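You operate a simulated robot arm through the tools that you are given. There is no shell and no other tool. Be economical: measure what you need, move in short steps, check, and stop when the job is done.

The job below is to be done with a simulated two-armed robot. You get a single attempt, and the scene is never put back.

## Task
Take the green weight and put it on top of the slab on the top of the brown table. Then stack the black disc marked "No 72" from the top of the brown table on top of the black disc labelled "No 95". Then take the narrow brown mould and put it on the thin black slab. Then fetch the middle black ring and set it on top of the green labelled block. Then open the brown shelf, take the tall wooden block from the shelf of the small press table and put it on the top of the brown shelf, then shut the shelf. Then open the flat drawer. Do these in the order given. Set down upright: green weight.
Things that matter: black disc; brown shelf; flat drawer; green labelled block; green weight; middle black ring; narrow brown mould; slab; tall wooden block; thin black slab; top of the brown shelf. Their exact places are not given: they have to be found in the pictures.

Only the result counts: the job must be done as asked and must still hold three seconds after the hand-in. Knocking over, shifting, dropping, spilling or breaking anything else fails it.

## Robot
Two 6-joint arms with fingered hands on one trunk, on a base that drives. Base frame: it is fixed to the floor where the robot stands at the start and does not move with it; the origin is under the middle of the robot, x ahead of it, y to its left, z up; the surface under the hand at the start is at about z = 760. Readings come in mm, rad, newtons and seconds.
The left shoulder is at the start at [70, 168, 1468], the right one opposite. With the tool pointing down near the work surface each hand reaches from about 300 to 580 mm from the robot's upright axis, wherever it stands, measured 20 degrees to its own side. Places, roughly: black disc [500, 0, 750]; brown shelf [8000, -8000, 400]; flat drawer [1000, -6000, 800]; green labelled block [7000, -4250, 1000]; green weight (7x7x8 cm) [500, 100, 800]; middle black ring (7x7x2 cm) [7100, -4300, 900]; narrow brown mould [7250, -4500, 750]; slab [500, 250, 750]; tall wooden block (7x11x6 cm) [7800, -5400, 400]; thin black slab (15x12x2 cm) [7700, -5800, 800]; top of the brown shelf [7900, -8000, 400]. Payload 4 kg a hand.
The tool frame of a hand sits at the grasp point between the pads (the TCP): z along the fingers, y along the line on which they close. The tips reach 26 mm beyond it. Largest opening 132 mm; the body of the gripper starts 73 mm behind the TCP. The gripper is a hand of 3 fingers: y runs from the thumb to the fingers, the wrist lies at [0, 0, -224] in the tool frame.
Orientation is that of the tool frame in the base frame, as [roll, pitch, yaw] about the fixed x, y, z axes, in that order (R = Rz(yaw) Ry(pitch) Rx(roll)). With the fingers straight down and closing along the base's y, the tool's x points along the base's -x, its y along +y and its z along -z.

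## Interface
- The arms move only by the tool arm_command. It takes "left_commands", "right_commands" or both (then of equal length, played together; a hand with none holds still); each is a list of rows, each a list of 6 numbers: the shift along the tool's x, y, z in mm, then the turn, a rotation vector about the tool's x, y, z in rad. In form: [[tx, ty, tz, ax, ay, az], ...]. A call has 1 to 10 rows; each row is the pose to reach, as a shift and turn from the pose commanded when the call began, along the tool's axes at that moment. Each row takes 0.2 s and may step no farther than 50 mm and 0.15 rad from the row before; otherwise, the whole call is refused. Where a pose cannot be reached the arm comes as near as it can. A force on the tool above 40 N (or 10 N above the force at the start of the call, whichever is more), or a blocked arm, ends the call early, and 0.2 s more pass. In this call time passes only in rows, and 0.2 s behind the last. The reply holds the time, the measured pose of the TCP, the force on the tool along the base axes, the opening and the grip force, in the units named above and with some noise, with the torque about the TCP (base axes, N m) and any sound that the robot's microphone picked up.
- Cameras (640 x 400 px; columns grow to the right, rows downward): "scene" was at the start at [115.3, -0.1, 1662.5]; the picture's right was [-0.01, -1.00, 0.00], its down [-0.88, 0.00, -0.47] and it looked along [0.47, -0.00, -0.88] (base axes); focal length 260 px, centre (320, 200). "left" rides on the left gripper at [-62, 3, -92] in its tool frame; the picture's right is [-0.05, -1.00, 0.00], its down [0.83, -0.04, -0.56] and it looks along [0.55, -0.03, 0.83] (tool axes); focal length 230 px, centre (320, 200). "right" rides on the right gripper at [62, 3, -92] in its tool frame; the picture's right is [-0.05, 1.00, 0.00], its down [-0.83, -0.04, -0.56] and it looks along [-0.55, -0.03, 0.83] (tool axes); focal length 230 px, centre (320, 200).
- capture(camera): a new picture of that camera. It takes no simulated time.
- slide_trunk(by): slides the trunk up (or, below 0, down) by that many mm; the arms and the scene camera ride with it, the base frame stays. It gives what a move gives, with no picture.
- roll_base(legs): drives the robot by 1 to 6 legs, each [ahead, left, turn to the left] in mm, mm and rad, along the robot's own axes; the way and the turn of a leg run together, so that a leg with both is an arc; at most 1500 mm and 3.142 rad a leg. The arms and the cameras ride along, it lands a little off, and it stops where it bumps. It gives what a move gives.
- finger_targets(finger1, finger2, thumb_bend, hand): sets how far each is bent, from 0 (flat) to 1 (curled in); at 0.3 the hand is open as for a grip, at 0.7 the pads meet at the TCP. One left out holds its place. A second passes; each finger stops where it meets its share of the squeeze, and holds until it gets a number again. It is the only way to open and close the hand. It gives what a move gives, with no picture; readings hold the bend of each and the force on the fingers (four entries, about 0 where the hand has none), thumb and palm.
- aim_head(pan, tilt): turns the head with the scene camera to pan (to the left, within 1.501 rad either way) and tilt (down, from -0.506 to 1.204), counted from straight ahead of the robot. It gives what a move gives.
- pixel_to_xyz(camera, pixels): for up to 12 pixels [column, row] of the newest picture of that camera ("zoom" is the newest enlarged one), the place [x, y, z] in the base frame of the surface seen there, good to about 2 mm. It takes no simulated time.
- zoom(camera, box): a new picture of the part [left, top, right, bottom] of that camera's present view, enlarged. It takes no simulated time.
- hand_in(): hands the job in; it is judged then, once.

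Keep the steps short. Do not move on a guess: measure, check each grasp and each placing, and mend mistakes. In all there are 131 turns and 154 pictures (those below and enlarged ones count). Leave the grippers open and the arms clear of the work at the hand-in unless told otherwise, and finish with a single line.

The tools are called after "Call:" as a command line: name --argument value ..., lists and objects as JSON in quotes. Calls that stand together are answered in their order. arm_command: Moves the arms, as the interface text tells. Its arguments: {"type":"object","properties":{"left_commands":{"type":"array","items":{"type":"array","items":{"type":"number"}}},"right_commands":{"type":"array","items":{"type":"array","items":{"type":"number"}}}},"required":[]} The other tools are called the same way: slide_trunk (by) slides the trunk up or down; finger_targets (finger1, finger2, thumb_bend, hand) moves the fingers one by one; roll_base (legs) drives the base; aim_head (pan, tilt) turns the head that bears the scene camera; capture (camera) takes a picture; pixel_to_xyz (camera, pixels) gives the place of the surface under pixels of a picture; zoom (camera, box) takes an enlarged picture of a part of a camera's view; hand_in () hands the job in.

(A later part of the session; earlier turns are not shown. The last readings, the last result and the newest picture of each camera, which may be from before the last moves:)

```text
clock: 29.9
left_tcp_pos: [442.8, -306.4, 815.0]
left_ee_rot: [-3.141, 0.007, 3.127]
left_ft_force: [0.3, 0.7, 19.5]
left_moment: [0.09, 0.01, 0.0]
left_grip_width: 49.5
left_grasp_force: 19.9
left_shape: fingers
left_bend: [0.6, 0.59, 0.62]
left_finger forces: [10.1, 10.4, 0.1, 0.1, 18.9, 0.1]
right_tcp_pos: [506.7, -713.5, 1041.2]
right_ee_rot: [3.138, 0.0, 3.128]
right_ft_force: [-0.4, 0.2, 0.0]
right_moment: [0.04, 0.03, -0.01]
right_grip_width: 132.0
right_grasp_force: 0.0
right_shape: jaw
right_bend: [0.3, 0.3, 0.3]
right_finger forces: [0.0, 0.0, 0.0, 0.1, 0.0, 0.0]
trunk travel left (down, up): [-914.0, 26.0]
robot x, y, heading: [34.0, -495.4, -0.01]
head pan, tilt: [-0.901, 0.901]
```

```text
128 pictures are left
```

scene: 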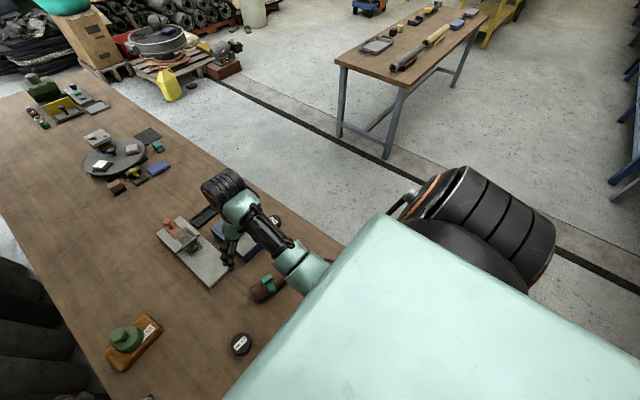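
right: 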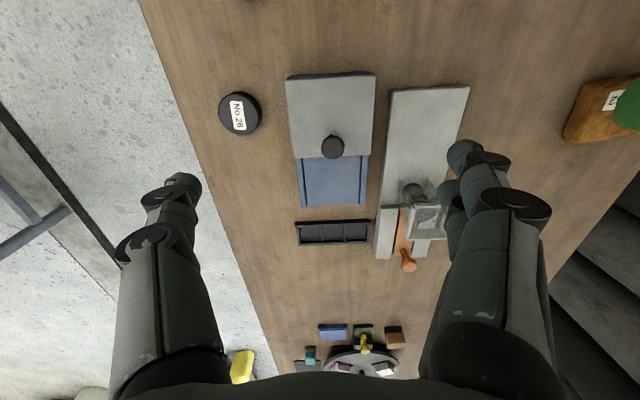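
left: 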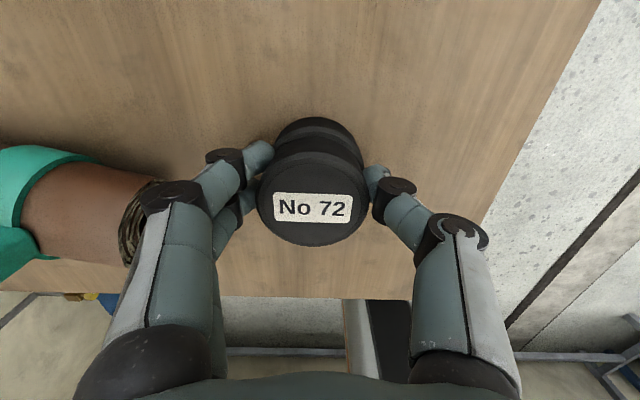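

Contact confirmed (19.5 N). I ease up 2 mm, open only partly (roll end is near), and lift.

Call:
arm_command --left_commands '[[0, 0, -2, 0, 0, 0], [0, 0, -2, 0, 0, 0]]'

Call:
finger_targets --hand "left" --finger1 0.45 --finger2 0.45 --thumb_bend 0.45

Call:
arm_command --left_commands '[[0, 0, -10, 0, 0, 0], [0, 0, -40, 0, 0, 0], [0, 0, -85, 0, 0, 0], [0, 0, -130, 0, 0, 0], [0, 0, -175, 0, 0, 0], [0, 0, -220, 0, 0, 0]]'

Call:
capture --camera "left"

```text
clock: 30.5
left_tcp_pos: [443.8, -307.1, 815.4]
left_ee_rot: [-3.141, 0.006, 3.129]
left_ft_force: [4.5, 0.3, 12.6]
left_moment: [0.09, -0.11, -0.08]
left_grip_width: 49.8
left_grasp_force: 20.0
left_shape: fingers
left_bend: [0.6, 0.59, 0.62]
left_finger forces: [11.0, 10.0, 0.0, 0.0, 19.5, 0.1]
right_tcp_pos: [506.1, -713.6, 1040.6]
right_ee_rot: [3.14, 0.0, 3.13]
right_ft_force: [-0.9, 0.2, 0.0]
right_moment: [0.0, -0.01, 0.01]
right_grip_width: 131.9
right_grasp_force: 0.1
right_shape: jaw
right_bend: [0.3, 0.3, 0.3]
right_finger forces: [0.0, 0.0, 0.0, 0.0, 0.0, 0.1]
trunk travel left (down, up): [-914.0, 26.0]
robot x, y, heading: [40.3, -495.9, -0.013]
head pan, tilt: [-0.901, 0.901]
```

```text
clock: 31.5
left_tcp_pos: [443.6, -306.7, 815.0]
left_ee_rot: [-3.139, 0.002, 3.128]
left_ft_force: [0.3, -0.2, -1.2]
left_moment: [-0.02, 0.04, 0.0]
left_grip_width: 84.0
left_grasp_force: 0.1
left_shape: fingers
left_bend: [0.45, 0.45, 0.45]
left_finger forces: [0.0, 0.0, 0.0, 0.1, 0.0, 0.0]
right_tcp_pos: [508.1, -714.1, 1040.1]
right_ee_rot: [-3.141, 0.0, 3.129]
right_ft_force: [0.0, 0.7, -0.6]
right_moment: [0.07, -0.01, -0.01]
right_grip_width: 131.7
right_grasp_force: 0.0
right_shape: jaw
right_bend: [0.3, 0.3, 0.3]
right_finger forces: [0.1, 0.0, 0.0, 0.0, 0.1, 0.0]
trunk travel left (down, up): [-914.0, 26.0]
robot x, y, heading: [42.2, -494.4, -0.014]
head pan, tilt: [-0.901, 0.901]
```

```text
clock: 32.9
left_tcp_pos: [440.3, -304.4, 1037.2]
left_ee_rot: [3.14, 0.002, 3.128]
left_ft_force: [0.1, 0.8, -0.4]
left_moment: [0.04, 0.01, 0.03]
left_grip_width: 84.2
left_grasp_force: 0.0
left_shape: fingers
left_bend: [0.45, 0.45, 0.45]
left_finger forces: [0.0, 0.1, 0.0, 0.1, 0.0, 0.1]
right_tcp_pos: [507.9, -713.8, 1040.3]
right_ee_rot: [3.14, -0.001, 3.128]
right_ft_force: [-0.3, 0.0, 0.5]
right_moment: [-0.01, -0.01, -0.01]
right_grip_width: 131.8
right_grasp_force: 0.0
right_shape: jaw
right_bend: [0.3, 0.3, 0.3]
right_finger forces: [0.0, 0.1, 0.0, 0.1, 0.1, 0.1]
trunk travel left (down, up): [-914.0, 26.0]
robot x, y, heading: [41.3, -494.7, -0.008]
head pan, tilt: [-0.901, 0.901]
```

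```text
127 pictures are left
```

left: 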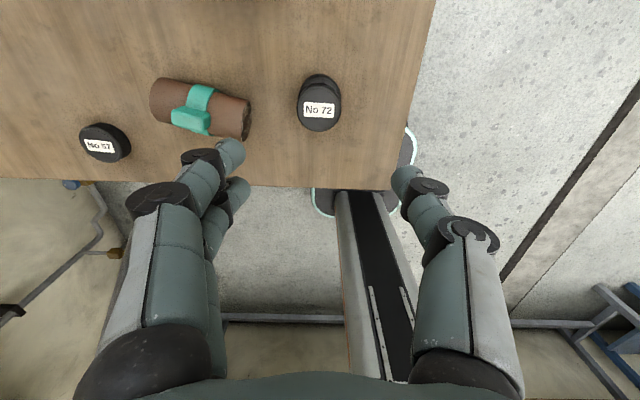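

The stack is good. Next, the long drive to the press-table area near (7200,−4400). I back away and to the right of this table, then look around.

Call:
roll_base --legs '[[-150, -100, 0], [0, -700, 0]]'

Call:
aim_head --pan -0.5 --tilt 0.3

Call:
capture --camera "scene"

```text
clock: 37.8
left_tcp_pos: [277.3, -1095.3, 1036.3]
left_ee_rot: [-3.14, 0.004, 3.109]
left_ft_force: [0.5, -0.2, 0.0]
left_moment: [-0.01, 0.0, -0.01]
left_grip_width: 84.2
left_grasp_force: 0.2
left_shape: fingers
left_bend: [0.45, 0.45, 0.45]
left_finger forces: [0.0, 0.1, 0.0, 0.0, 0.0, 0.0]
right_tcp_pos: [336.8, -1502.8, 1040.3]
right_ee_rot: [-3.141, 0.0, 3.112]
right_ft_force: [0.5, 0.2, 0.3]
right_moment: [0.01, 0.0, -0.04]
right_grip_width: 131.8
right_grasp_force: 0.0
right_shape: jaw
right_bend: [0.3, 0.3, 0.3]
right_finger forces: [0.0, 0.0, 0.0, 0.0, 0.1, 0.0]
trunk travel left (down, up): [-914.0, 26.0]
robot x, y, heading: [-130.8, -1278.9, -0.027]
head pan, tilt: [-0.901, 0.901]
```

```text
clock: 38.8
left_tcp_pos: [277.4, -1094.9, 1036.7]
left_ee_rot: [-3.14, 0.003, 3.112]
left_ft_force: [-0.1, 0.3, -0.9]
left_moment: [0.02, -0.01, 0.03]
left_grip_width: 84.1
left_grasp_force: 0.0
left_shape: fingers
left_bend: [0.45, 0.45, 0.45]
left_finger forces: [0.1, 0.0, 0.0, 0.0, 0.0, 0.0]
right_tcp_pos: [337.1, -1504.4, 1041.3]
right_ee_rot: [3.141, -0.001, 3.112]
right_ft_force: [0.4, -0.1, -0.4]
right_moment: [0.0, 0.01, 0.01]
right_grip_width: 131.8
right_grasp_force: 0.0
right_shape: jaw
right_bend: [0.3, 0.3, 0.3]
right_finger forces: [0.0, 0.0, 0.1, 0.0, 0.1, 0.1]
trunk travel left (down, up): [-914.0, 26.0]
robot x, y, heading: [-128.3, -1280.9, -0.027]
head pan, tilt: [-0.499, 0.3]
```

```text
126 pictures are left
```

scene: 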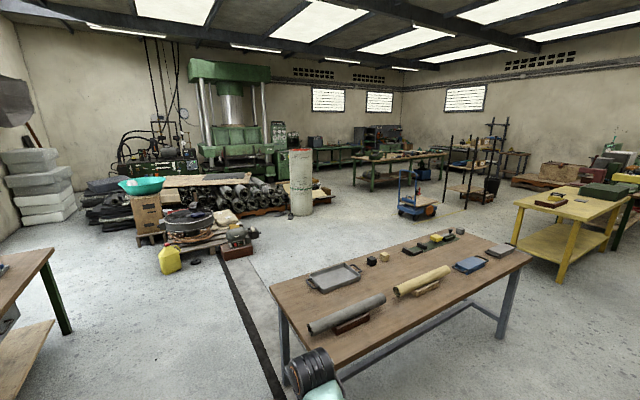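

I map the room: nearby table, barrel, cart, rack, press tables and yellow table.

Call:
pixel_to_xyz --camera "scene" --pixels '[[272, 288], [345, 385], [530, 252], [452, 232], [240, 255], [300, 210], [418, 213], [380, 185], [445, 155], [470, 195], [520, 240], [560, 280]]'

Call:
zoom --camera "scene" --box '[290, 100, 540, 240]'

```text
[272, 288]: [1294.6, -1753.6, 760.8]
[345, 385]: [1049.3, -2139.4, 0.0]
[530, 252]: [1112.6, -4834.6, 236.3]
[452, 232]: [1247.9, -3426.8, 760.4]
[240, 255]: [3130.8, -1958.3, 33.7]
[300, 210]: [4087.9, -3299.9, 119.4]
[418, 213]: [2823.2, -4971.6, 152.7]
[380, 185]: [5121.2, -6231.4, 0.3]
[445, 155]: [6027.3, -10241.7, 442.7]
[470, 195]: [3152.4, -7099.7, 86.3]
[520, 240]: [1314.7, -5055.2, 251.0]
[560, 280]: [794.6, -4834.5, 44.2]
```

```text
2.56 times, centred on (415, 170) of scene
```

zoom: 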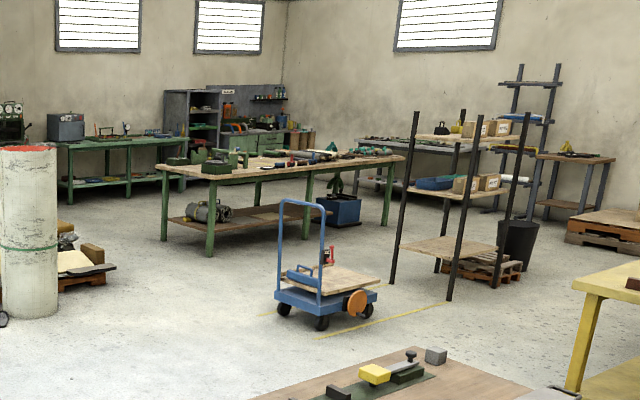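

I measure the green tables and cabinets in the enlarged picture.

Call:
pixel_to_xyz --camera "zoom" --pixels '[[210, 172], [210, 252], [165, 240], [388, 222], [400, 156], [70, 200], [128, 196], [120, 145], [205, 150], [270, 140], [360, 145], [330, 220]]'

```text
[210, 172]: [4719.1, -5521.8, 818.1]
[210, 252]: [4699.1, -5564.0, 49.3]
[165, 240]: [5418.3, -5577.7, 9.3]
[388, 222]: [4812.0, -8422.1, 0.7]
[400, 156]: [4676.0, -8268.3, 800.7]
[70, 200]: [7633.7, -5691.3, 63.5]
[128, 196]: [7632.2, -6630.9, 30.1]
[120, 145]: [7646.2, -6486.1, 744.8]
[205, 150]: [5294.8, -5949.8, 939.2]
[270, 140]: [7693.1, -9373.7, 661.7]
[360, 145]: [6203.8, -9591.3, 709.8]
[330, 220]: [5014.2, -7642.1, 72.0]
```

I have a map: table A x>289, y>−375; table B x≤1300, y −1750…−3430; barrel (4090,−3300); cart (2820,−4970); green table x 4700–5430, y<−5560. I drive through the free floor between, facing +x.

Call:
roll_base --legs '[[750, 220, 0.027], [750, 0, 0], [600, 0, 0], [300, -1200, 0], [700, -1200, 0], [300, -700, 0]]'

Call:
aim_head --pan 0 --tilt 0.3

Call:
capture --camera "scene"

```text
clock: 65.9
left_tcp_pos: [3593.4, -4066.5, 1037.8]
left_ee_rot: [-3.14, 0.003, 3.067]
left_ft_force: [0.3, 0.3, 0.3]
left_moment: [0.04, -0.01, -0.03]
left_grip_width: 84.0
left_grasp_force: 0.2
left_shape: fingers
left_bend: [0.45, 0.45, 0.45]
left_finger forces: [0.0, 0.0, 0.1, 0.0, 0.1, 0.0]
right_tcp_pos: [3635.8, -4477.2, 1040.1]
right_ee_rot: [-3.141, -0.001, 3.071]
right_ft_force: [-0.3, -0.4, 0.1]
right_moment: [-0.05, -0.03, -0.01]
right_grip_width: 131.6
right_grasp_force: 0.0
right_shape: jaw
right_bend: [0.3, 0.3, 0.3]
right_finger forces: [0.0, 0.0, 0.0, 0.0, 0.1, 0.0]
trunk travel left (down, up): [-914.0, 26.0]
robot x, y, heading: [3179.1, -4230.6, -0.074]
head pan, tilt: [-0.499, 0.3]
```

```text
clock: 66.8
left_tcp_pos: [3593.6, -4066.4, 1036.8]
left_ee_rot: [3.14, 0.002, 3.068]
left_ft_force: [0.6, 0.8, 1.1]
left_moment: [0.02, 0.0, 0.02]
left_grip_width: 84.1
left_grasp_force: 0.0
left_shape: fingers
left_bend: [0.45, 0.45, 0.45]
left_finger forces: [0.0, 0.0, 0.1, 0.1, 0.0, 0.0]
right_tcp_pos: [3636.5, -4478.7, 1041.2]
right_ee_rot: [-3.14, 0.0, 3.069]
right_ft_force: [-0.3, 0.1, -0.5]
right_moment: [0.0, 0.03, 0.03]
right_grip_width: 131.7
right_grasp_force: 0.1
right_shape: jaw
right_bend: [0.3, 0.3, 0.3]
right_finger forces: [0.0, 0.1, 0.0, 0.1, 0.1, 0.0]
trunk travel left (down, up): [-914.0, 26.0]
robot x, y, heading: [3181.4, -4232.3, -0.068]
head pan, tilt: [0.0, 0.3]
```

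```text
124 pictures are left
```

scene: 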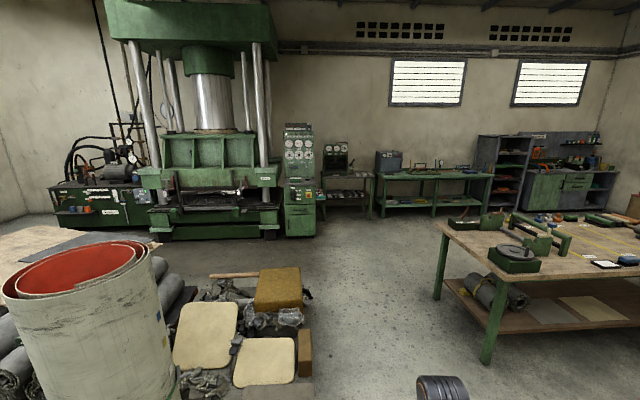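

The big press stands ahead, with a console and small tables to its right. I zoom there.

Call:
zoom --camera "scene" --box '[140, 110, 400, 250]'

Call:
pixel_to_xyz --camera "scene" --pixels '[[230, 190], [230, 212], [300, 180], [300, 205], [345, 175], [350, 195], [490, 360], [437, 295], [270, 230], [312, 350], [395, 180], [215, 235]]'

```text
2.46 times, centred on (270, 180) of scene
```

zoom: 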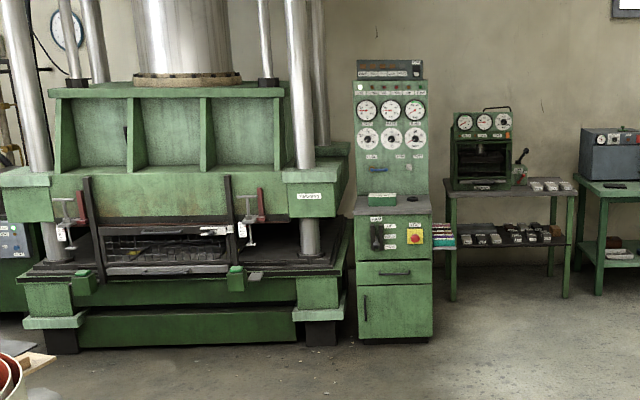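

```text
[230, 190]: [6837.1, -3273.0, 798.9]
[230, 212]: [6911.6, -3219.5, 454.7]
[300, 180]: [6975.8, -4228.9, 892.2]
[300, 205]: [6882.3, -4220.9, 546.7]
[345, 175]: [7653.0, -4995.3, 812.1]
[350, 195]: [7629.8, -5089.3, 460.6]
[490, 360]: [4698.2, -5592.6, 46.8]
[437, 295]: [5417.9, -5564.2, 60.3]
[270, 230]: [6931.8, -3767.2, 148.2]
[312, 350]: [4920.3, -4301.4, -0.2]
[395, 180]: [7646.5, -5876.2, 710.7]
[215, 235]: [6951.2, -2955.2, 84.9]
```

The console (front x≈6890, y −4000…−4500, ledge z≈890) carries the green block and ring; the small press table is at x≥7630, y −4900…−5400. I drive to about (6300,−4600), passing between the floor pallet (y>−4300) and the green table (y<−5560).

Call:
roll_base --legs '[[1040, -583, 0.08], [1400, 0, 0.02], [600, 250, 0]]'

Call:
aim_head --pan 0.1 --tilt 0.6

Call:
capture --camera "scene"

```text
clock: 82.5
left_tcp_pos: [6524.6, -4211.8, 1038.1]
left_ee_rot: [-3.142, 0.004, -3.055]
left_ft_force: [-0.5, 0.4, -0.5]
left_moment: [-0.03, -0.01, 0.01]
left_grip_width: 83.9
left_grasp_force: 0.1
left_shape: fingers
left_bend: [0.45, 0.45, 0.45]
left_finger forces: [0.0, 0.1, 0.0, 0.0, 0.0, 0.0]
right_tcp_pos: [6633.2, -4611.1, 1041.8]
right_ee_rot: [3.139, -0.001, -3.053]
right_ft_force: [0.4, -0.4, -0.1]
right_moment: [0.02, -0.03, 0.0]
right_grip_width: 131.7
right_grasp_force: 0.0
right_shape: jaw
right_bend: [0.3, 0.3, 0.3]
right_finger forces: [0.0, 0.0, 0.0, 0.1, 0.0, 0.0]
trunk travel left (down, up): [-914.0, 26.0]
robot x, y, heading: [6147.2, -4442.7, 0.095]
head pan, tilt: [0.0, 0.3]
```

```text
clock: 83.3
left_tcp_pos: [6526.6, -4210.3, 1037.9]
left_ee_rot: [3.141, 0.004, -3.054]
left_ft_force: [0.6, 0.0, 0.0]
left_moment: [0.02, 0.02, 0.01]
left_grip_width: 84.1
left_grasp_force: 0.0
left_shape: fingers
left_bend: [0.45, 0.45, 0.45]
left_finger forces: [0.0, 0.0, 0.0, 0.0, 0.0, 0.0]
right_tcp_pos: [6633.7, -4610.5, 1040.6]
right_ee_rot: [-3.139, -0.003, -3.051]
right_ft_force: [0.5, 0.4, -0.1]
right_moment: [-0.02, -0.03, 0.0]
right_grip_width: 131.9
right_grasp_force: 0.1
right_shape: jaw
right_bend: [0.3, 0.3, 0.3]
right_finger forces: [0.0, 0.1, 0.1, 0.1, 0.0, 0.1]
trunk travel left (down, up): [-914.0, 26.0]
robot x, y, heading: [6141.6, -4444.1, 0.09]
head pan, tilt: [0.099, 0.6]
```

```text
122 pictures are left
```

scene: 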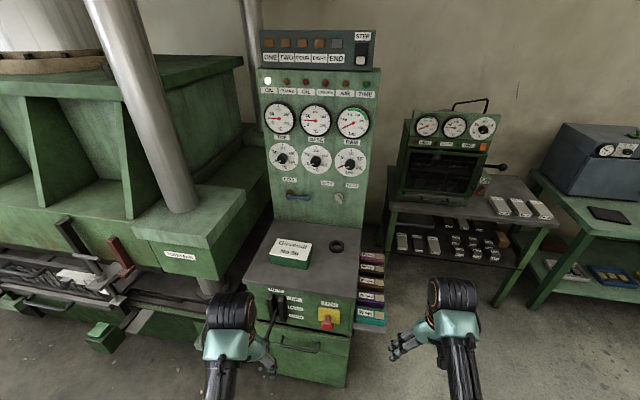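

The ledge holds the green labelled block (290,253) and a black ring (337,246); a rack with labelled coloured moulds at (372,290). I zoom in.

Call:
zoom --camera "scene" --box '[240, 220, 400, 340]'

Call:
zoom --camera "scene" --box '[380, 150, 640, 310]'

```text
3.33 times, centred on (320, 280) of scene
```

zoom: 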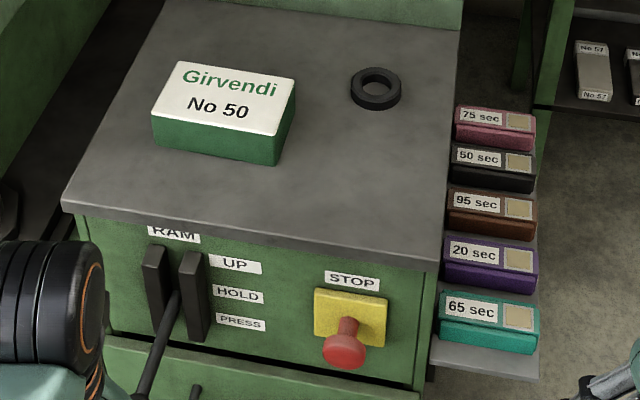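

```text
2.46 times, centred on (510, 230) of scene
```

zoom: 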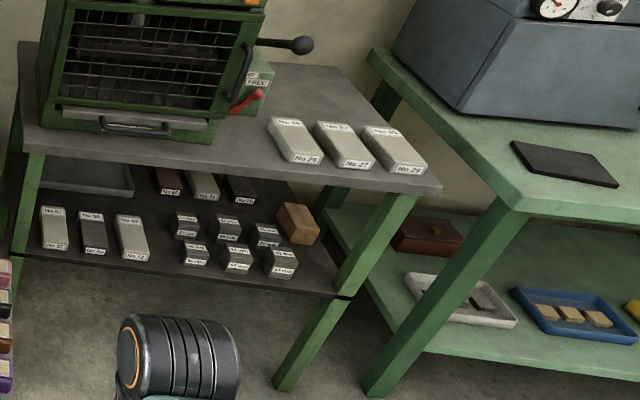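

I measure the block, ring, moulds (scene picture) and the black slab and wooden block (zoom).

Call:
pixel_to_xyz --camera "zoom" --pixels '[[518, 145], [560, 145], [615, 183], [578, 180], [565, 163], [285, 207], [315, 225], [297, 240], [280, 225], [432, 190], [510, 205], [370, 52]]'

Call:
pixel_to_xyz --camera "scene" --pixels '[[286, 237], [312, 242], [280, 248], [308, 256], [333, 247], [338, 240], [337, 251], [370, 281], [378, 284], [360, 285], [371, 270], [371, 292]]'

```text
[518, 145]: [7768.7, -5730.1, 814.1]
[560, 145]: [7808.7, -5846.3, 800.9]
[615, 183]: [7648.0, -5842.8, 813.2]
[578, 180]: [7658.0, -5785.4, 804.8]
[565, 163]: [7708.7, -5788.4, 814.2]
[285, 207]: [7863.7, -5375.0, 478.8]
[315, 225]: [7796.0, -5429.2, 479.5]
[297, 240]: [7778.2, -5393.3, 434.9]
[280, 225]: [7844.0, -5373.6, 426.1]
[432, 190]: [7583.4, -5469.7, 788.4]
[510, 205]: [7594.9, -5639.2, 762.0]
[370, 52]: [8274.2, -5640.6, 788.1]
```

```text
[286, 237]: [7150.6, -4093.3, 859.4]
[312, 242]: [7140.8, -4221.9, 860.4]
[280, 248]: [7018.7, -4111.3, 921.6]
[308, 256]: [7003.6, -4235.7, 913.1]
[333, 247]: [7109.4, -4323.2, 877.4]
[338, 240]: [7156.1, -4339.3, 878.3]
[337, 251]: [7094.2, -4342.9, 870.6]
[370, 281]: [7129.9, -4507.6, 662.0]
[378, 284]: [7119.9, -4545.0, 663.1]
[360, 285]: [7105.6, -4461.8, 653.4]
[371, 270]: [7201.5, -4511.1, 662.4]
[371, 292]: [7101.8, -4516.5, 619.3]
```

The moulds lie in a row at z≈660 beside the console; the brown "95 sec" one at about (7130,−4508). I drive to about (6620,−4720), facing +x, to use the left hand from its right side.

Call:
roll_base --legs '[[0, -290, -0.09], [460, 0, 0]]'

Call:
aim_head --pan 0.4 --tilt 0.9

Call:
capture --camera "scene"

Call:
capture --camera "left"

```text
clock: 87.6
left_tcp_pos: [7009.6, -4532.1, 1038.3]
left_ee_rot: [3.141, 0.005, 3.139]
left_ft_force: [-1.4, 0.1, 0.6]
left_moment: [-0.02, 0.01, -0.04]
left_grip_width: 84.1
left_grasp_force: 0.1
left_shape: fingers
left_bend: [0.45, 0.45, 0.45]
left_finger forces: [0.0, 0.0, 0.0, 0.1, 0.0, 0.0]
right_tcp_pos: [7081.1, -4939.2, 1041.5]
right_ee_rot: [3.141, -0.001, 3.141]
right_ft_force: [-0.6, 0.7, -0.1]
right_moment: [0.01, -0.02, 0.02]
right_grip_width: 131.9
right_grasp_force: 0.0
right_shape: jaw
right_bend: [0.3, 0.3, 0.3]
right_finger forces: [0.0, 0.1, 0.1, 0.1, 0.0, 0.1]
trunk travel left (down, up): [-914.0, 26.0]
robot x, y, heading: [6612.3, -4727.1, -0.007]
head pan, tilt: [0.099, 0.6]
```

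```text
clock: 88.4
left_tcp_pos: [7010.7, -4531.3, 1037.4]
left_ee_rot: [3.141, 0.003, 3.138]
left_ft_force: [-0.5, -0.1, -0.1]
left_moment: [-0.02, 0.01, 0.0]
left_grip_width: 84.0
left_grasp_force: 0.0
left_shape: fingers
left_bend: [0.45, 0.45, 0.45]
left_finger forces: [0.0, 0.0, 0.1, 0.0, 0.0, 0.0]
right_tcp_pos: [7082.9, -4940.0, 1041.8]
right_ee_rot: [-3.142, -0.002, 3.14]
right_ft_force: [0.1, 0.6, -0.5]
right_moment: [0.0, -0.02, 0.01]
right_grip_width: 132.0
right_grasp_force: 0.1
right_shape: jaw
right_bend: [0.3, 0.3, 0.3]
right_finger forces: [0.0, 0.0, 0.0, 0.0, 0.1, 0.0]
trunk travel left (down, up): [-914.0, 26.0]
robot x, y, heading: [6605.2, -4723.8, -0.004]
head pan, tilt: [0.4, 0.901]
```

```text
119 pictures are left
```

scene: 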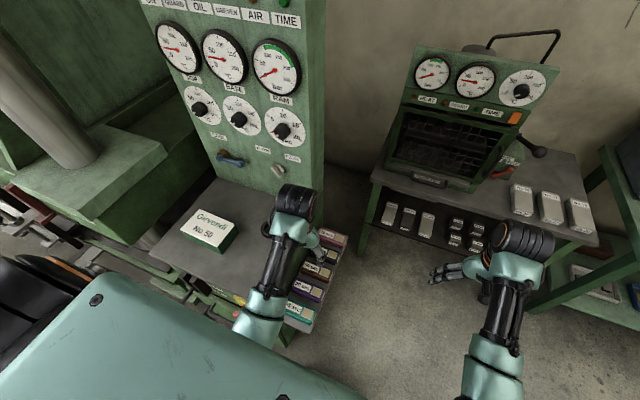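

```text
118 pictures are left
```

left: 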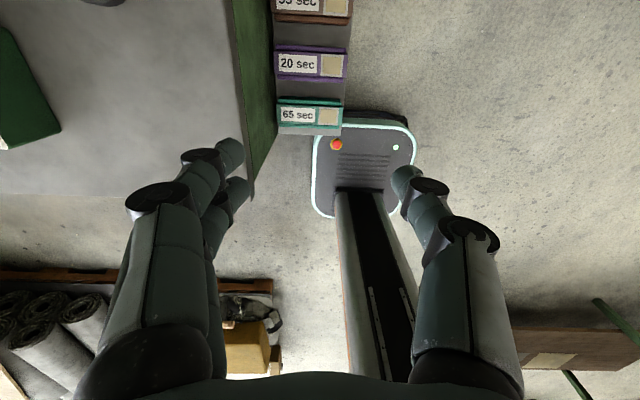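

I see my own base plate (312–415,118–218), and moulds 65 s, 20 s, 95 s in a row. I measure.

Call:
pixel_to_xyz --camera "left" --pixels '[[365, 125], [415, 170], [314, 175], [314, 205], [312, 65], [344, 65], [276, 65], [310, 48], [310, 16], [310, 100], [346, 130], [243, 170]]'

```text
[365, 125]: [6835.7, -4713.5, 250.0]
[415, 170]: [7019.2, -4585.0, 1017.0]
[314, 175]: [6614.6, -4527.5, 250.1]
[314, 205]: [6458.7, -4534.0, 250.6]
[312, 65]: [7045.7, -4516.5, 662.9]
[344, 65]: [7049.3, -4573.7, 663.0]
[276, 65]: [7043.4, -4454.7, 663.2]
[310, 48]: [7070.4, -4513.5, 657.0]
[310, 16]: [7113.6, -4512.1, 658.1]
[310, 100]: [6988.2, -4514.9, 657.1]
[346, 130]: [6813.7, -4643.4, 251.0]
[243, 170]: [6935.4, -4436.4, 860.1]
```

My base half-sizes are about 235×195. Brown mould centre ≈ (7132,−4514), 48 wide in x, 120 in y, top z 660, neighbours 38 mm away. I turn the left hand so that it closes along x (camera away from the console).

Call:
arm_command --left_commands '[[0, 0, 0, 0, 0, 0.15], [0, 0, 0, 0, 0, 0.3], [0, 0, 0, 0, 0, 0.45], [0, 0, 0, 0, 0, 0.6], [0, 0, 0, 0, 0, 0.75], [0, 0, 0, 0, 0, 0.9], [0, 0, 0, 0, 0, 1.05], [0, 0, 0, 0, 0, 1.2], [0, 0, 0, 0, 0, 1.35], [0, 0, 0, 0, 0, 1.5]]'

Call:
roll_base --legs '[[60, 0, 0]]'

Call:
slide_trunk --by -150

Call:
arm_command --left_commands '[[0, 0, 0, 0, 0, 0.068], [0, 0, 0, 0, 0, 0.068]]'

Call:
capture --camera "left"

```text
clock: 90.6
left_tcp_pos: [7011.1, -4532.3, 1037.1]
left_ee_rot: [3.138, -0.001, 1.635]
left_ft_force: [-0.4, -0.7, 0.2]
left_moment: [0.0, 0.0, 0.0]
left_grip_width: 84.0
left_grasp_force: 0.1
left_shape: fingers
left_bend: [0.45, 0.45, 0.45]
left_finger forces: [0.1, 0.0, 0.0, 0.0, 0.0, 0.0]
right_tcp_pos: [7080.9, -4939.0, 1041.1]
right_ee_rot: [-3.141, -0.001, 3.141]
right_ft_force: [-0.2, 0.5, 0.8]
right_moment: [0.0, 0.0, 0.01]
right_grip_width: 131.8
right_grasp_force: 0.0
right_shape: jaw
right_bend: [0.3, 0.3, 0.3]
right_finger forces: [0.0, 0.1, 0.0, 0.1, 0.1, 0.1]
trunk travel left (down, up): [-914.0, 26.0]
robot x, y, heading: [6611.5, -4728.6, -0.001]
head pan, tilt: [0.4, 0.901]
```

```text
clock: 91.5
left_tcp_pos: [7062.0, -4531.3, 1038.7]
left_ee_rot: [3.132, 0.0, 1.641]
left_ft_force: [0.1, -0.7, 0.5]
left_moment: [0.02, -0.05, 0.01]
left_grip_width: 84.3
left_grasp_force: 0.1
left_shape: fingers
left_bend: [0.45, 0.45, 0.45]
left_finger forces: [0.0, 0.1, 0.1, 0.0, 0.0, 0.0]
right_tcp_pos: [7132.4, -4939.1, 1044.1]
right_ee_rot: [3.14, 0.006, 3.14]
right_ft_force: [-0.6, -0.3, -0.3]
right_moment: [0.01, -0.05, -0.01]
right_grip_width: 131.8
right_grasp_force: 0.0
right_shape: jaw
right_bend: [0.3, 0.3, 0.3]
right_finger forces: [0.0, 0.0, 0.1, 0.1, 0.0, 0.0]
trunk travel left (down, up): [-914.0, 26.0]
robot x, y, heading: [6668.4, -4731.3, -0.005]
head pan, tilt: [0.4, 0.901]
```

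```text
clock: 93.3
left_tcp_pos: [7068.3, -4530.9, 886.7]
left_ee_rot: [3.139, -0.001, 1.639]
left_ft_force: [0.5, -0.3, 0.5]
left_moment: [0.01, 0.02, 0.02]
left_grip_width: 84.0
left_grasp_force: 0.0
left_shape: fingers
left_bend: [0.45, 0.45, 0.45]
left_finger forces: [0.0, 0.1, 0.1, 0.0, 0.0, 0.0]
right_tcp_pos: [7139.1, -4939.5, 890.3]
right_ee_rot: [-3.141, -0.001, 3.14]
right_ft_force: [0.7, 0.0, 0.0]
right_moment: [-0.03, 0.02, -0.04]
right_grip_width: 132.1
right_grasp_force: 0.0
right_shape: jaw
right_bend: [0.3, 0.3, 0.3]
right_finger forces: [0.0, 0.0, 0.0, 0.1, 0.0, 0.0]
trunk travel left (down, up): [-764.0, 176.0]
robot x, y, heading: [6670.8, -4728.3, -0.004]
head pan, tilt: [0.4, 0.901]
```

```text
clock: 93.9
left_tcp_pos: [7068.0, -4532.5, 886.4]
left_ee_rot: [3.138, 0.0, 1.569]
left_ft_force: [0.8, 0.4, 0.8]
left_moment: [-0.01, 0.02, 0.03]
left_grip_width: 84.4
left_grasp_force: 0.0
left_shape: fingers
left_bend: [0.45, 0.45, 0.45]
left_finger forces: [0.0, 0.0, 0.0, 0.1, 0.0, 0.0]
right_tcp_pos: [7138.9, -4939.7, 890.7]
right_ee_rot: [-3.141, -0.002, 3.141]
right_ft_force: [0.0, -0.9, -0.5]
right_moment: [-0.02, 0.03, 0.03]
right_grip_width: 131.9
right_grasp_force: 0.0
right_shape: jaw
right_bend: [0.3, 0.3, 0.3]
right_finger forces: [0.0, 0.0, 0.0, 0.0, 0.1, 0.1]
trunk travel left (down, up): [-764.0, 176.0]
robot x, y, heading: [6664.7, -4725.6, -0.001]
head pan, tilt: [0.4, 0.901]
```

```text
117 pictures are left
```

left: 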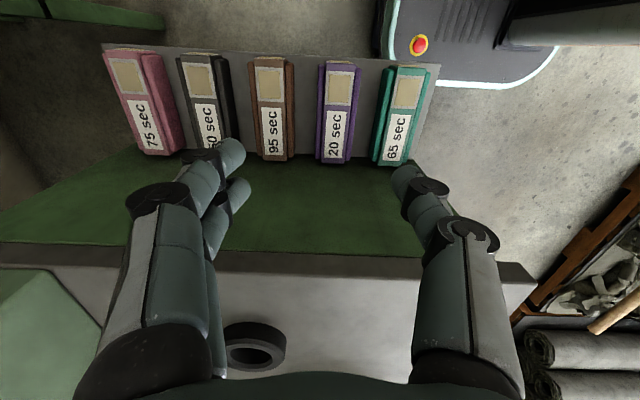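

All five moulds seen; brown at (272,105). I measure it and its neighbours.

Call:
pixel_to_xyz --camera "left" --pixels '[[271, 70], [272, 140], [256, 105], [290, 105], [273, 58], [275, 157], [320, 115], [231, 110], [212, 110], [273, 52], [305, 130], [360, 40]]'

Call:
zoom --camera "left" --box '[170, 40, 370, 180]'

```text
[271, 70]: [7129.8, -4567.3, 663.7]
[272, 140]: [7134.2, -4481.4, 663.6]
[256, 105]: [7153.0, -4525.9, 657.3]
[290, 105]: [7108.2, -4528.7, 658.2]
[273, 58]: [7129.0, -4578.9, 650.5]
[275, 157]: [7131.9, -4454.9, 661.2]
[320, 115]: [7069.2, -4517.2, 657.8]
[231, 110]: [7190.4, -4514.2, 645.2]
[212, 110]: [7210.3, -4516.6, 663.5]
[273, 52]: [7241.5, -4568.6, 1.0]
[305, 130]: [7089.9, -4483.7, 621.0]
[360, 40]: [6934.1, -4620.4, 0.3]
```

```text
2.86 times, centred on (270, 110) of left
```

zoom: 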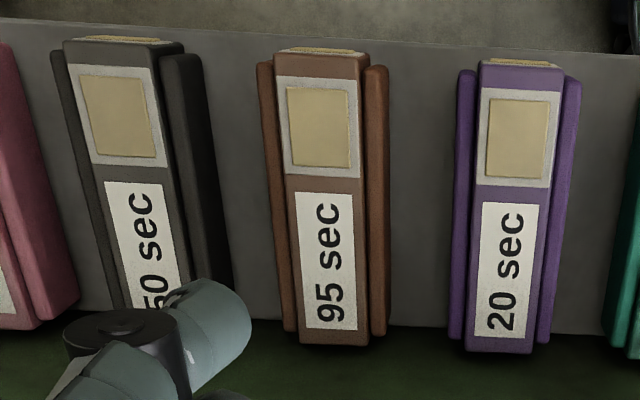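

Brown mould centre (7131,−4515), z 621–663, gaps 37 mm. I narrow the fingers a bit, move over it and lower to z≈700.

Call:
finger_targets --hand "left" --finger1 0.48 --finger2 0.48 --thumb_bend 0.48

Call:
arm_command --left_commands '[[5, 30, 20, 0, 0, 0], [14, 55, 50, 0, 0, 0], [16, 63, 95, 0, 0, 0], [16, 63, 140, 0, 0, 0], [16, 63, 180, 0, 0, 0], [16, 63, 180, 0, 0, 0]]'

Call:
capture --camera "left"

```text
clock: 94.9
left_tcp_pos: [7067.5, -4531.4, 886.1]
left_ee_rot: [3.137, 0.0, 1.571]
left_ft_force: [-0.2, 0.4, -0.1]
left_moment: [-0.03, -0.02, 0.0]
left_grip_width: 75.1
left_grasp_force: 0.1
left_shape: fingers
left_bend: [0.48, 0.48, 0.48]
left_finger forces: [0.0, 0.1, 0.0, 0.0, 0.1, 0.0]
right_tcp_pos: [7139.6, -4939.3, 890.4]
right_ee_rot: [3.14, -0.001, 3.139]
right_ft_force: [-0.1, 0.6, -0.1]
right_moment: [-0.03, 0.01, 0.0]
right_grip_width: 132.0
right_grasp_force: 0.1
right_shape: jaw
right_bend: [0.3, 0.3, 0.3]
right_finger forces: [0.0, 0.1, 0.0, 0.0, 0.0, 0.1]
trunk travel left (down, up): [-764.0, 176.0]
robot x, y, heading: [6669.6, -4725.9, 0.003]
head pan, tilt: [0.4, 0.901]
```

```text
clock: 96.3
left_tcp_pos: [7133.0, -4512.8, 705.7]
left_ee_rot: [3.139, 0.001, 1.571]
left_ft_force: [0.9, -0.6, -0.4]
left_moment: [0.03, -0.02, -0.02]
left_grip_width: 75.2
left_grasp_force: 0.0
left_shape: fingers
left_bend: [0.48, 0.48, 0.48]
left_finger forces: [0.0, 0.0, 0.0, 0.0, 0.0, 0.0]
right_tcp_pos: [7138.7, -4939.6, 890.5]
right_ee_rot: [-3.141, -0.003, 3.14]
right_ft_force: [0.5, 0.6, 0.1]
right_moment: [0.01, -0.03, 0.04]
right_grip_width: 131.9
right_grasp_force: 0.1
right_shape: jaw
right_bend: [0.3, 0.3, 0.3]
right_finger forces: [0.0, 0.1, 0.0, 0.0, 0.0, 0.0]
trunk travel left (down, up): [-764.0, 176.0]
robot x, y, heading: [6666.1, -4727.7, -0.005]
head pan, tilt: [0.4, 0.901]
```

```text
115 pictures are left
```

left: 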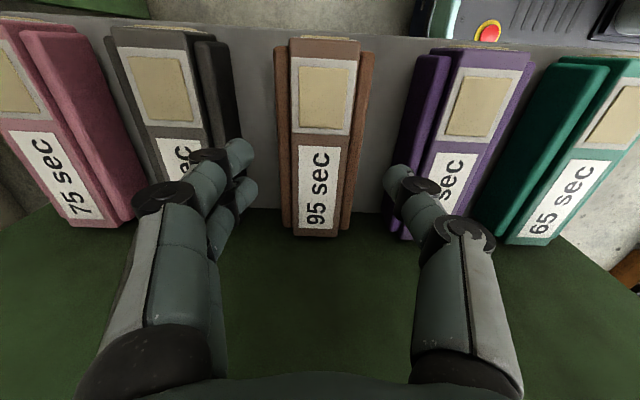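

Centred on the brown mould. To keep the outer knuckles away from the neighbours I narrow to ~58 mm, then lower to z≈657 watching force.

Call:
finger_targets --hand "left" --finger1 0.54 --finger2 0.54 --thumb_bend 0.54

Call:
arm_command --left_commands '[[-2, -1.5, 12, 0, 0, 0], [-2, -1.5, 22, 0, 0, 0], [-2, -1.5, 30, 0, 0, 0], [-2, -1.5, 30, 0, 0, 0]]'

Call:
capture --camera "left"

```text
clock: 97.3
left_tcp_pos: [7132.0, -4513.3, 704.6]
left_ee_rot: [3.138, -0.001, 1.572]
left_ft_force: [-0.4, 0.4, -1.2]
left_moment: [0.0, 0.02, 0.0]
left_grip_width: 54.9
left_grasp_force: 0.2
left_shape: fingers
left_bend: [0.54, 0.54, 0.54]
left_finger forces: [0.0, 0.1, 0.1, 0.0, 0.1, 0.0]
right_tcp_pos: [7139.1, -4938.8, 891.3]
right_ee_rot: [3.141, -0.003, 3.139]
right_ft_force: [0.6, -0.9, -0.1]
right_moment: [0.04, -0.02, 0.01]
right_grip_width: 132.1
right_grasp_force: 0.0
right_shape: jaw
right_bend: [0.3, 0.3, 0.3]
right_finger forces: [0.1, 0.1, 0.1, 0.0, 0.1, 0.1]
trunk travel left (down, up): [-764.0, 176.0]
robot x, y, heading: [6670.1, -4726.7, -0.003]
head pan, tilt: [0.4, 0.901]
```

```text
clock: 98.3
left_tcp_pos: [7130.3, -4516.7, 677.3]
left_ee_rot: [3.136, -0.003, 1.573]
left_ft_force: [1.9, -0.4, 0.7]
left_moment: [0.02, -0.12, -0.01]
left_grip_width: 56.5
left_grasp_force: 1.0
left_shape: fingers
left_bend: [0.53, 0.53, 0.54]
left_finger forces: [1.3, 1.2, 0.1, 0.0, 0.1, 0.0]
right_tcp_pos: [7138.9, -4940.7, 889.5]
right_ee_rot: [-3.141, -0.002, 3.14]
right_ft_force: [-0.1, -0.6, -0.6]
right_moment: [0.01, -0.04, -0.02]
right_grip_width: 131.9
right_grasp_force: 0.0
right_shape: jaw
right_bend: [0.3, 0.3, 0.3]
right_finger forces: [0.1, 0.0, 0.1, 0.0, 0.0, 0.0]
trunk travel left (down, up): [-764.0, 176.0]
robot x, y, heading: [6671.1, -4727.3, -0.001]
head pan, tilt: [0.4, 0.901]
```

```text
114 pictures are left
```

left: 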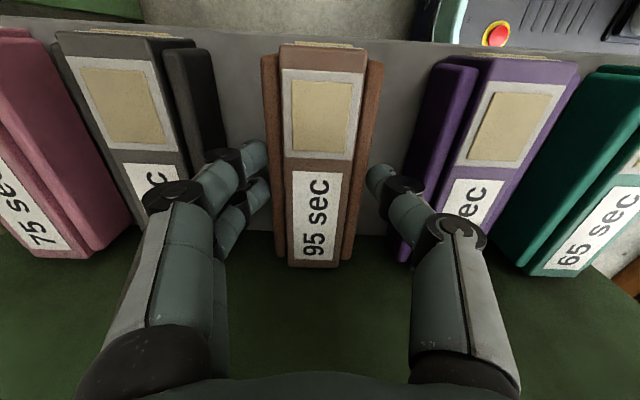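

The fingers touch the +x side of the mould lightly (1.2 N); thumb has room. I shift +3 mm in x, open slightly, and lower on to 657.

Call:
finger_targets --hand "left" --finger1 0.51 --finger2 0.51 --thumb_bend 0.52

Call:
arm_command --left_commands '[[0, 2, 0, 0, 0, 0], [0, 2.5, 8, 0, 0, 0], [0, 2.5, 15, 0, 0, 0], [0, 2.5, 20, 0, 0, 0], [0, 2.5, 20, 0, 0, 0]]'

Call:
capture --camera "left"

```text
clock: 99.3
left_tcp_pos: [7130.9, -4517.3, 676.9]
left_ee_rot: [3.138, -0.002, 1.571]
left_ft_force: [-0.4, 0.4, -0.3]
left_moment: [0.0, 0.03, 0.0]
left_grip_width: 61.8
left_grasp_force: 0.0
left_shape: fingers
left_bend: [0.51, 0.51, 0.52]
left_finger forces: [0.0, 0.0, 0.0, 0.1, 0.0, 0.0]
right_tcp_pos: [7139.2, -4939.8, 890.3]
right_ee_rot: [3.142, -0.001, 3.14]
right_ft_force: [-0.4, 0.3, 0.1]
right_moment: [0.03, -0.01, -0.01]
right_grip_width: 132.0
right_grasp_force: 0.0
right_shape: jaw
right_bend: [0.3, 0.3, 0.3]
right_finger forces: [0.0, 0.0, 0.1, 0.0, 0.0, 0.1]
trunk travel left (down, up): [-764.0, 176.0]
robot x, y, heading: [6670.6, -4728.4, -0.001]
head pan, tilt: [0.4, 0.901]
```

```text
clock: 100.5
left_tcp_pos: [7132.9, -4517.1, 656.3]
left_ee_rot: [3.138, 0.001, 1.572]
left_ft_force: [0.1, -0.5, 0.8]
left_moment: [-0.01, 0.01, -0.03]
left_grip_width: 62.2
left_grasp_force: 0.1
left_shape: fingers
left_bend: [0.51, 0.51, 0.52]
left_finger forces: [0.0, 0.0, 0.0, 0.0, 0.0, 0.1]
right_tcp_pos: [7138.2, -4939.3, 890.6]
right_ee_rot: [3.141, -0.003, 3.141]
right_ft_force: [-0.3, -0.5, 0.2]
right_moment: [0.03, 0.01, 0.0]
right_grip_width: 132.1
right_grasp_force: 0.1
right_shape: jaw
right_bend: [0.3, 0.3, 0.3]
right_finger forces: [0.0, 0.0, 0.0, 0.0, 0.0, 0.0]
trunk travel left (down, up): [-764.0, 176.0]
robot x, y, heading: [6668.0, -4725.7, -0.004]
head pan, tilt: [0.4, 0.901]
```

```text
113 pictures are left
```

left: 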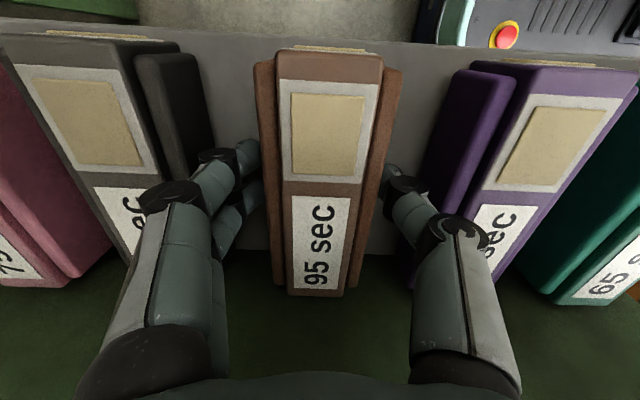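

No contact; fingers straddle the brown mould. I close and lift straight up.

Call:
finger_targets --hand "left" --finger1 0.7 --finger2 0.7 --thumb_bend 0.7

Call:
arm_command --left_commands '[[0, 0, -5, 0, 0, 0], [0, 0, -25, 0, 0, 0], [0, 0, -60, 0, 0, 0], [-5, 0, -100, 0, 0, 0], [-10, 0, -145, 0, 0, 0]]'

Call:
capture --camera "left"

```text
clock: 101.5
left_tcp_pos: [7131.6, -4518.6, 655.4]
left_ee_rot: [3.141, 0.001, 1.572]
left_ft_force: [-1.5, -0.8, 0.2]
left_moment: [-0.03, -0.01, 0.03]
left_grip_width: 51.3
left_grasp_force: 18.5
left_shape: fingers
left_bend: [0.55, 0.55, 0.6]
left_finger forces: [9.2, 9.2, 0.0, 0.0, 19.2, 0.0]
right_tcp_pos: [7138.5, -4938.7, 890.2]
right_ee_rot: [-3.14, 0.0, 3.139]
right_ft_force: [0.0, -0.3, 0.9]
right_moment: [-0.01, -0.03, 0.0]
right_grip_width: 132.0
right_grasp_force: 0.1
right_shape: jaw
right_bend: [0.3, 0.3, 0.3]
right_finger forces: [0.0, 0.0, 0.0, 0.0, 0.0, 0.1]
trunk travel left (down, up): [-764.0, 176.0]
robot x, y, heading: [6664.7, -4723.8, -0.003]
head pan, tilt: [0.4, 0.901]
```

```text
clock: 102.7
left_tcp_pos: [7134.0, -4529.0, 802.0]
left_ee_rot: [3.138, -0.002, 1.572]
left_ft_force: [0.6, -0.2, -5.8]
left_moment: [-0.04, 0.01, 0.02]
left_grip_width: 50.9
left_grasp_force: 18.7
left_shape: fingers
left_bend: [0.55, 0.55, 0.61]
left_finger forces: [9.7, 9.3, 0.1, 0.0, 18.9, 0.1]
right_tcp_pos: [7140.2, -4939.2, 890.3]
right_ee_rot: [3.141, -0.002, 3.14]
right_ft_force: [0.2, 0.4, 0.9]
right_moment: [0.03, -0.04, 0.0]
right_grip_width: 131.9
right_grasp_force: 0.2
right_shape: jaw
right_bend: [0.3, 0.3, 0.3]
right_finger forces: [0.0, 0.1, 0.0, 0.1, 0.1, 0.0]
trunk travel left (down, up): [-764.0, 176.0]
robot x, y, heading: [6670.9, -4727.8, 0.003]
head pan, tilt: [0.4, 0.901]
```

```text
112 pictures are left
```

left: 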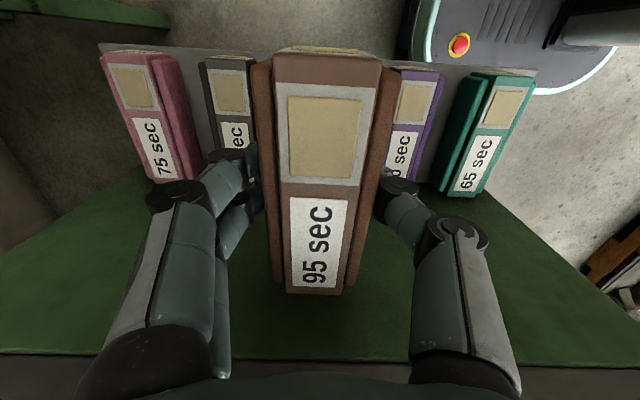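

The mould is held (≈0.6 kg), the others are unmoved. I raise the trunk, lift and draw in the right hand, and drive right along the floor toward the back table.

Call:
slide_trunk --by 150

Call:
arm_command --right_commands '[[20, 0, -45, 0, 0, 0], [40, 0, -90, 0, 0, 0], [60, 0, -135, 0, 0, 0], [80, 0, -170, 0, 0, 0]]'

Call:
roll_base --legs '[[-60, -600, 0], [0, -640, 0], [300, 0, 0]]'

Call:
aim_head --pan 0.1 --tilt 0.75

Call:
capture --camera "scene"

```text
clock: 104.4
left_tcp_pos: [7133.4, -4529.1, 951.1]
left_ee_rot: [3.14, -0.001, 1.571]
left_ft_force: [0.6, 0.5, -6.6]
left_moment: [-0.05, 0.01, -0.01]
left_grip_width: 51.3
left_grasp_force: 18.6
left_shape: fingers
left_bend: [0.55, 0.55, 0.61]
left_finger forces: [9.8, 9.2, 0.0, 0.1, 18.8, 0.1]
right_tcp_pos: [7139.3, -4939.4, 1039.7]
right_ee_rot: [-3.141, -0.003, 3.14]
right_ft_force: [0.0, -0.1, 0.5]
right_moment: [-0.05, 0.02, -0.03]
right_grip_width: 131.7
right_grasp_force: 0.1
right_shape: jaw
right_bend: [0.3, 0.3, 0.3]
right_finger forces: [0.0, 0.1, 0.0, 0.0, 0.0, 0.1]
trunk travel left (down, up): [-914.0, 26.0]
robot x, y, heading: [6671.8, -4725.6, 0.002]
head pan, tilt: [0.4, 0.901]
```

```text
clock: 105.5
left_tcp_pos: [7132.8, -4530.3, 951.2]
left_ee_rot: [3.139, -0.002, 1.57]
left_ft_force: [-0.5, 0.6, -6.3]
left_moment: [-0.01, 0.01, -0.04]
left_grip_width: 51.4
left_grasp_force: 18.6
left_shape: fingers
left_bend: [0.55, 0.55, 0.61]
left_finger forces: [9.7, 9.1, 0.0, 0.0, 18.8, 0.0]
right_tcp_pos: [7080.8, -4969.2, 1064.2]
right_ee_rot: [-2.946, 0.035, 3.14]
right_ft_force: [-0.5, -0.5, -0.4]
right_moment: [0.04, -0.01, -0.01]
right_grip_width: 131.9
right_grasp_force: 0.0
right_shape: jaw
right_bend: [0.3, 0.3, 0.3]
right_finger forces: [0.0, 0.1, 0.1, 0.0, 0.0, 0.1]
right hand out of reach, approached as far as the arm can: row 1, 2, 3, 4
trunk travel left (down, up): [-914.0, 26.0]
robot x, y, heading: [6671.0, -4728.4, -0.0]
head pan, tilt: [0.4, 0.901]
stopped in row 4 (right hand): the arm was blocked; the commanded pose is now the measured one
```

```text
clock: 113.7
left_tcp_pos: [7365.1, -5754.3, 950.6]
left_ee_rot: [3.138, 0.001, 1.583]
left_ft_force: [-0.8, -0.1, -5.4]
left_moment: [-0.04, 0.01, 0.01]
left_grip_width: 51.3
left_grasp_force: 19.1
left_shape: fingers
left_bend: [0.55, 0.55, 0.61]
left_finger forces: [9.8, 9.1, 0.1, 0.1, 18.7, 0.0]
right_tcp_pos: [7317.3, -6193.6, 1064.3]
right_ee_rot: [-2.946, 0.038, -3.132]
right_ft_force: [-0.6, -0.2, -0.5]
right_moment: [0.02, 0.01, -0.02]
right_grip_width: 132.0
right_grasp_force: 0.1
right_shape: jaw
right_bend: [0.3, 0.3, 0.3]
right_finger forces: [0.0, 0.0, 0.0, 0.1, 0.0, 0.0]
trunk travel left (down, up): [-914.0, 26.0]
robot x, y, heading: [6905.4, -5953.5, 0.005]
head pan, tilt: [0.4, 0.901]
```

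```text
clock: 114.5
left_tcp_pos: [7367.1, -5754.0, 950.1]
left_ee_rot: [3.141, -0.001, 1.58]
left_ft_force: [0.3, -0.1, -6.2]
left_moment: [-0.03, 0.0, 0.02]
left_grip_width: 51.2
left_grasp_force: 18.7
left_shape: fingers
left_bend: [0.55, 0.55, 0.61]
left_finger forces: [9.6, 9.1, 0.1, 0.0, 18.8, 0.0]
right_tcp_pos: [7319.5, -6193.7, 1063.9]
right_ee_rot: [-2.946, 0.035, -3.133]
right_ft_force: [-0.1, 0.2, -0.4]
right_moment: [-0.02, 0.03, -0.01]
right_grip_width: 132.1
right_grasp_force: 0.0
right_shape: jaw
right_bend: [0.3, 0.3, 0.3]
right_finger forces: [0.1, 0.0, 0.0, 0.0, 0.0, 0.0]
trunk travel left (down, up): [-914.0, 26.0]
robot x, y, heading: [6903.2, -5957.8, 0.006]
head pan, tilt: [0.099, 0.75]
```

```text
111 pictures are left
```

scene: 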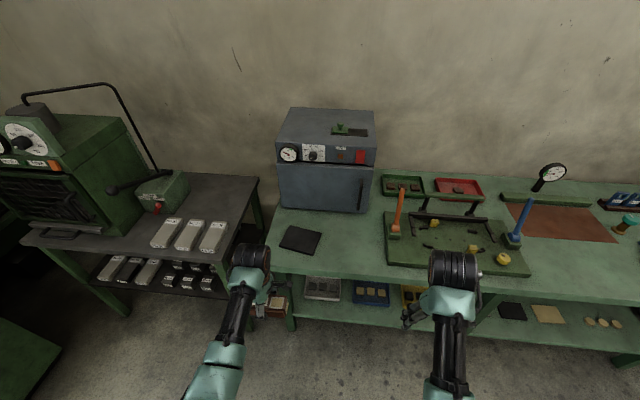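

I see the black slab at (300,240), a fixture with levers at (455,240), and the blue oven at (325,160). I measure slab corners and the heights of the levers.

Call:
pixel_to_xyz --camera "scene" --pixels '[[291, 226], [322, 233], [311, 254], [280, 247], [300, 240], [272, 255], [401, 188], [398, 230], [532, 200], [438, 200], [300, 205], [268, 272]]'

Call:
zoom --camera "scene" --box '[250, 190, 350, 290]'

```text
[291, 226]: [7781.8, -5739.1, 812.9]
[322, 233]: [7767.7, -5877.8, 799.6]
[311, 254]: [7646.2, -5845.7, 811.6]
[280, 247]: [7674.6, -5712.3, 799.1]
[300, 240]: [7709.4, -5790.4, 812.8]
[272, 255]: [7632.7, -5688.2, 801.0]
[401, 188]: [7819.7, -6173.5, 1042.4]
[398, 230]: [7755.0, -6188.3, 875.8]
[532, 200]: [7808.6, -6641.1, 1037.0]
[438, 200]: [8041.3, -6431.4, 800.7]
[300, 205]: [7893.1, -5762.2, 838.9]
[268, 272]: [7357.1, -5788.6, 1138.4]
```

```text
4.00 times, centred on (300, 240) of scene
```

zoom: 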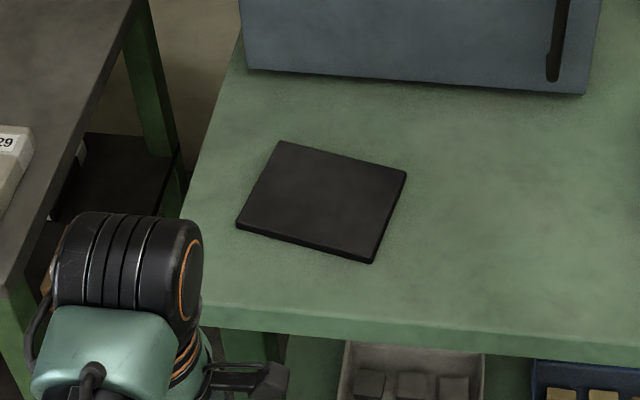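

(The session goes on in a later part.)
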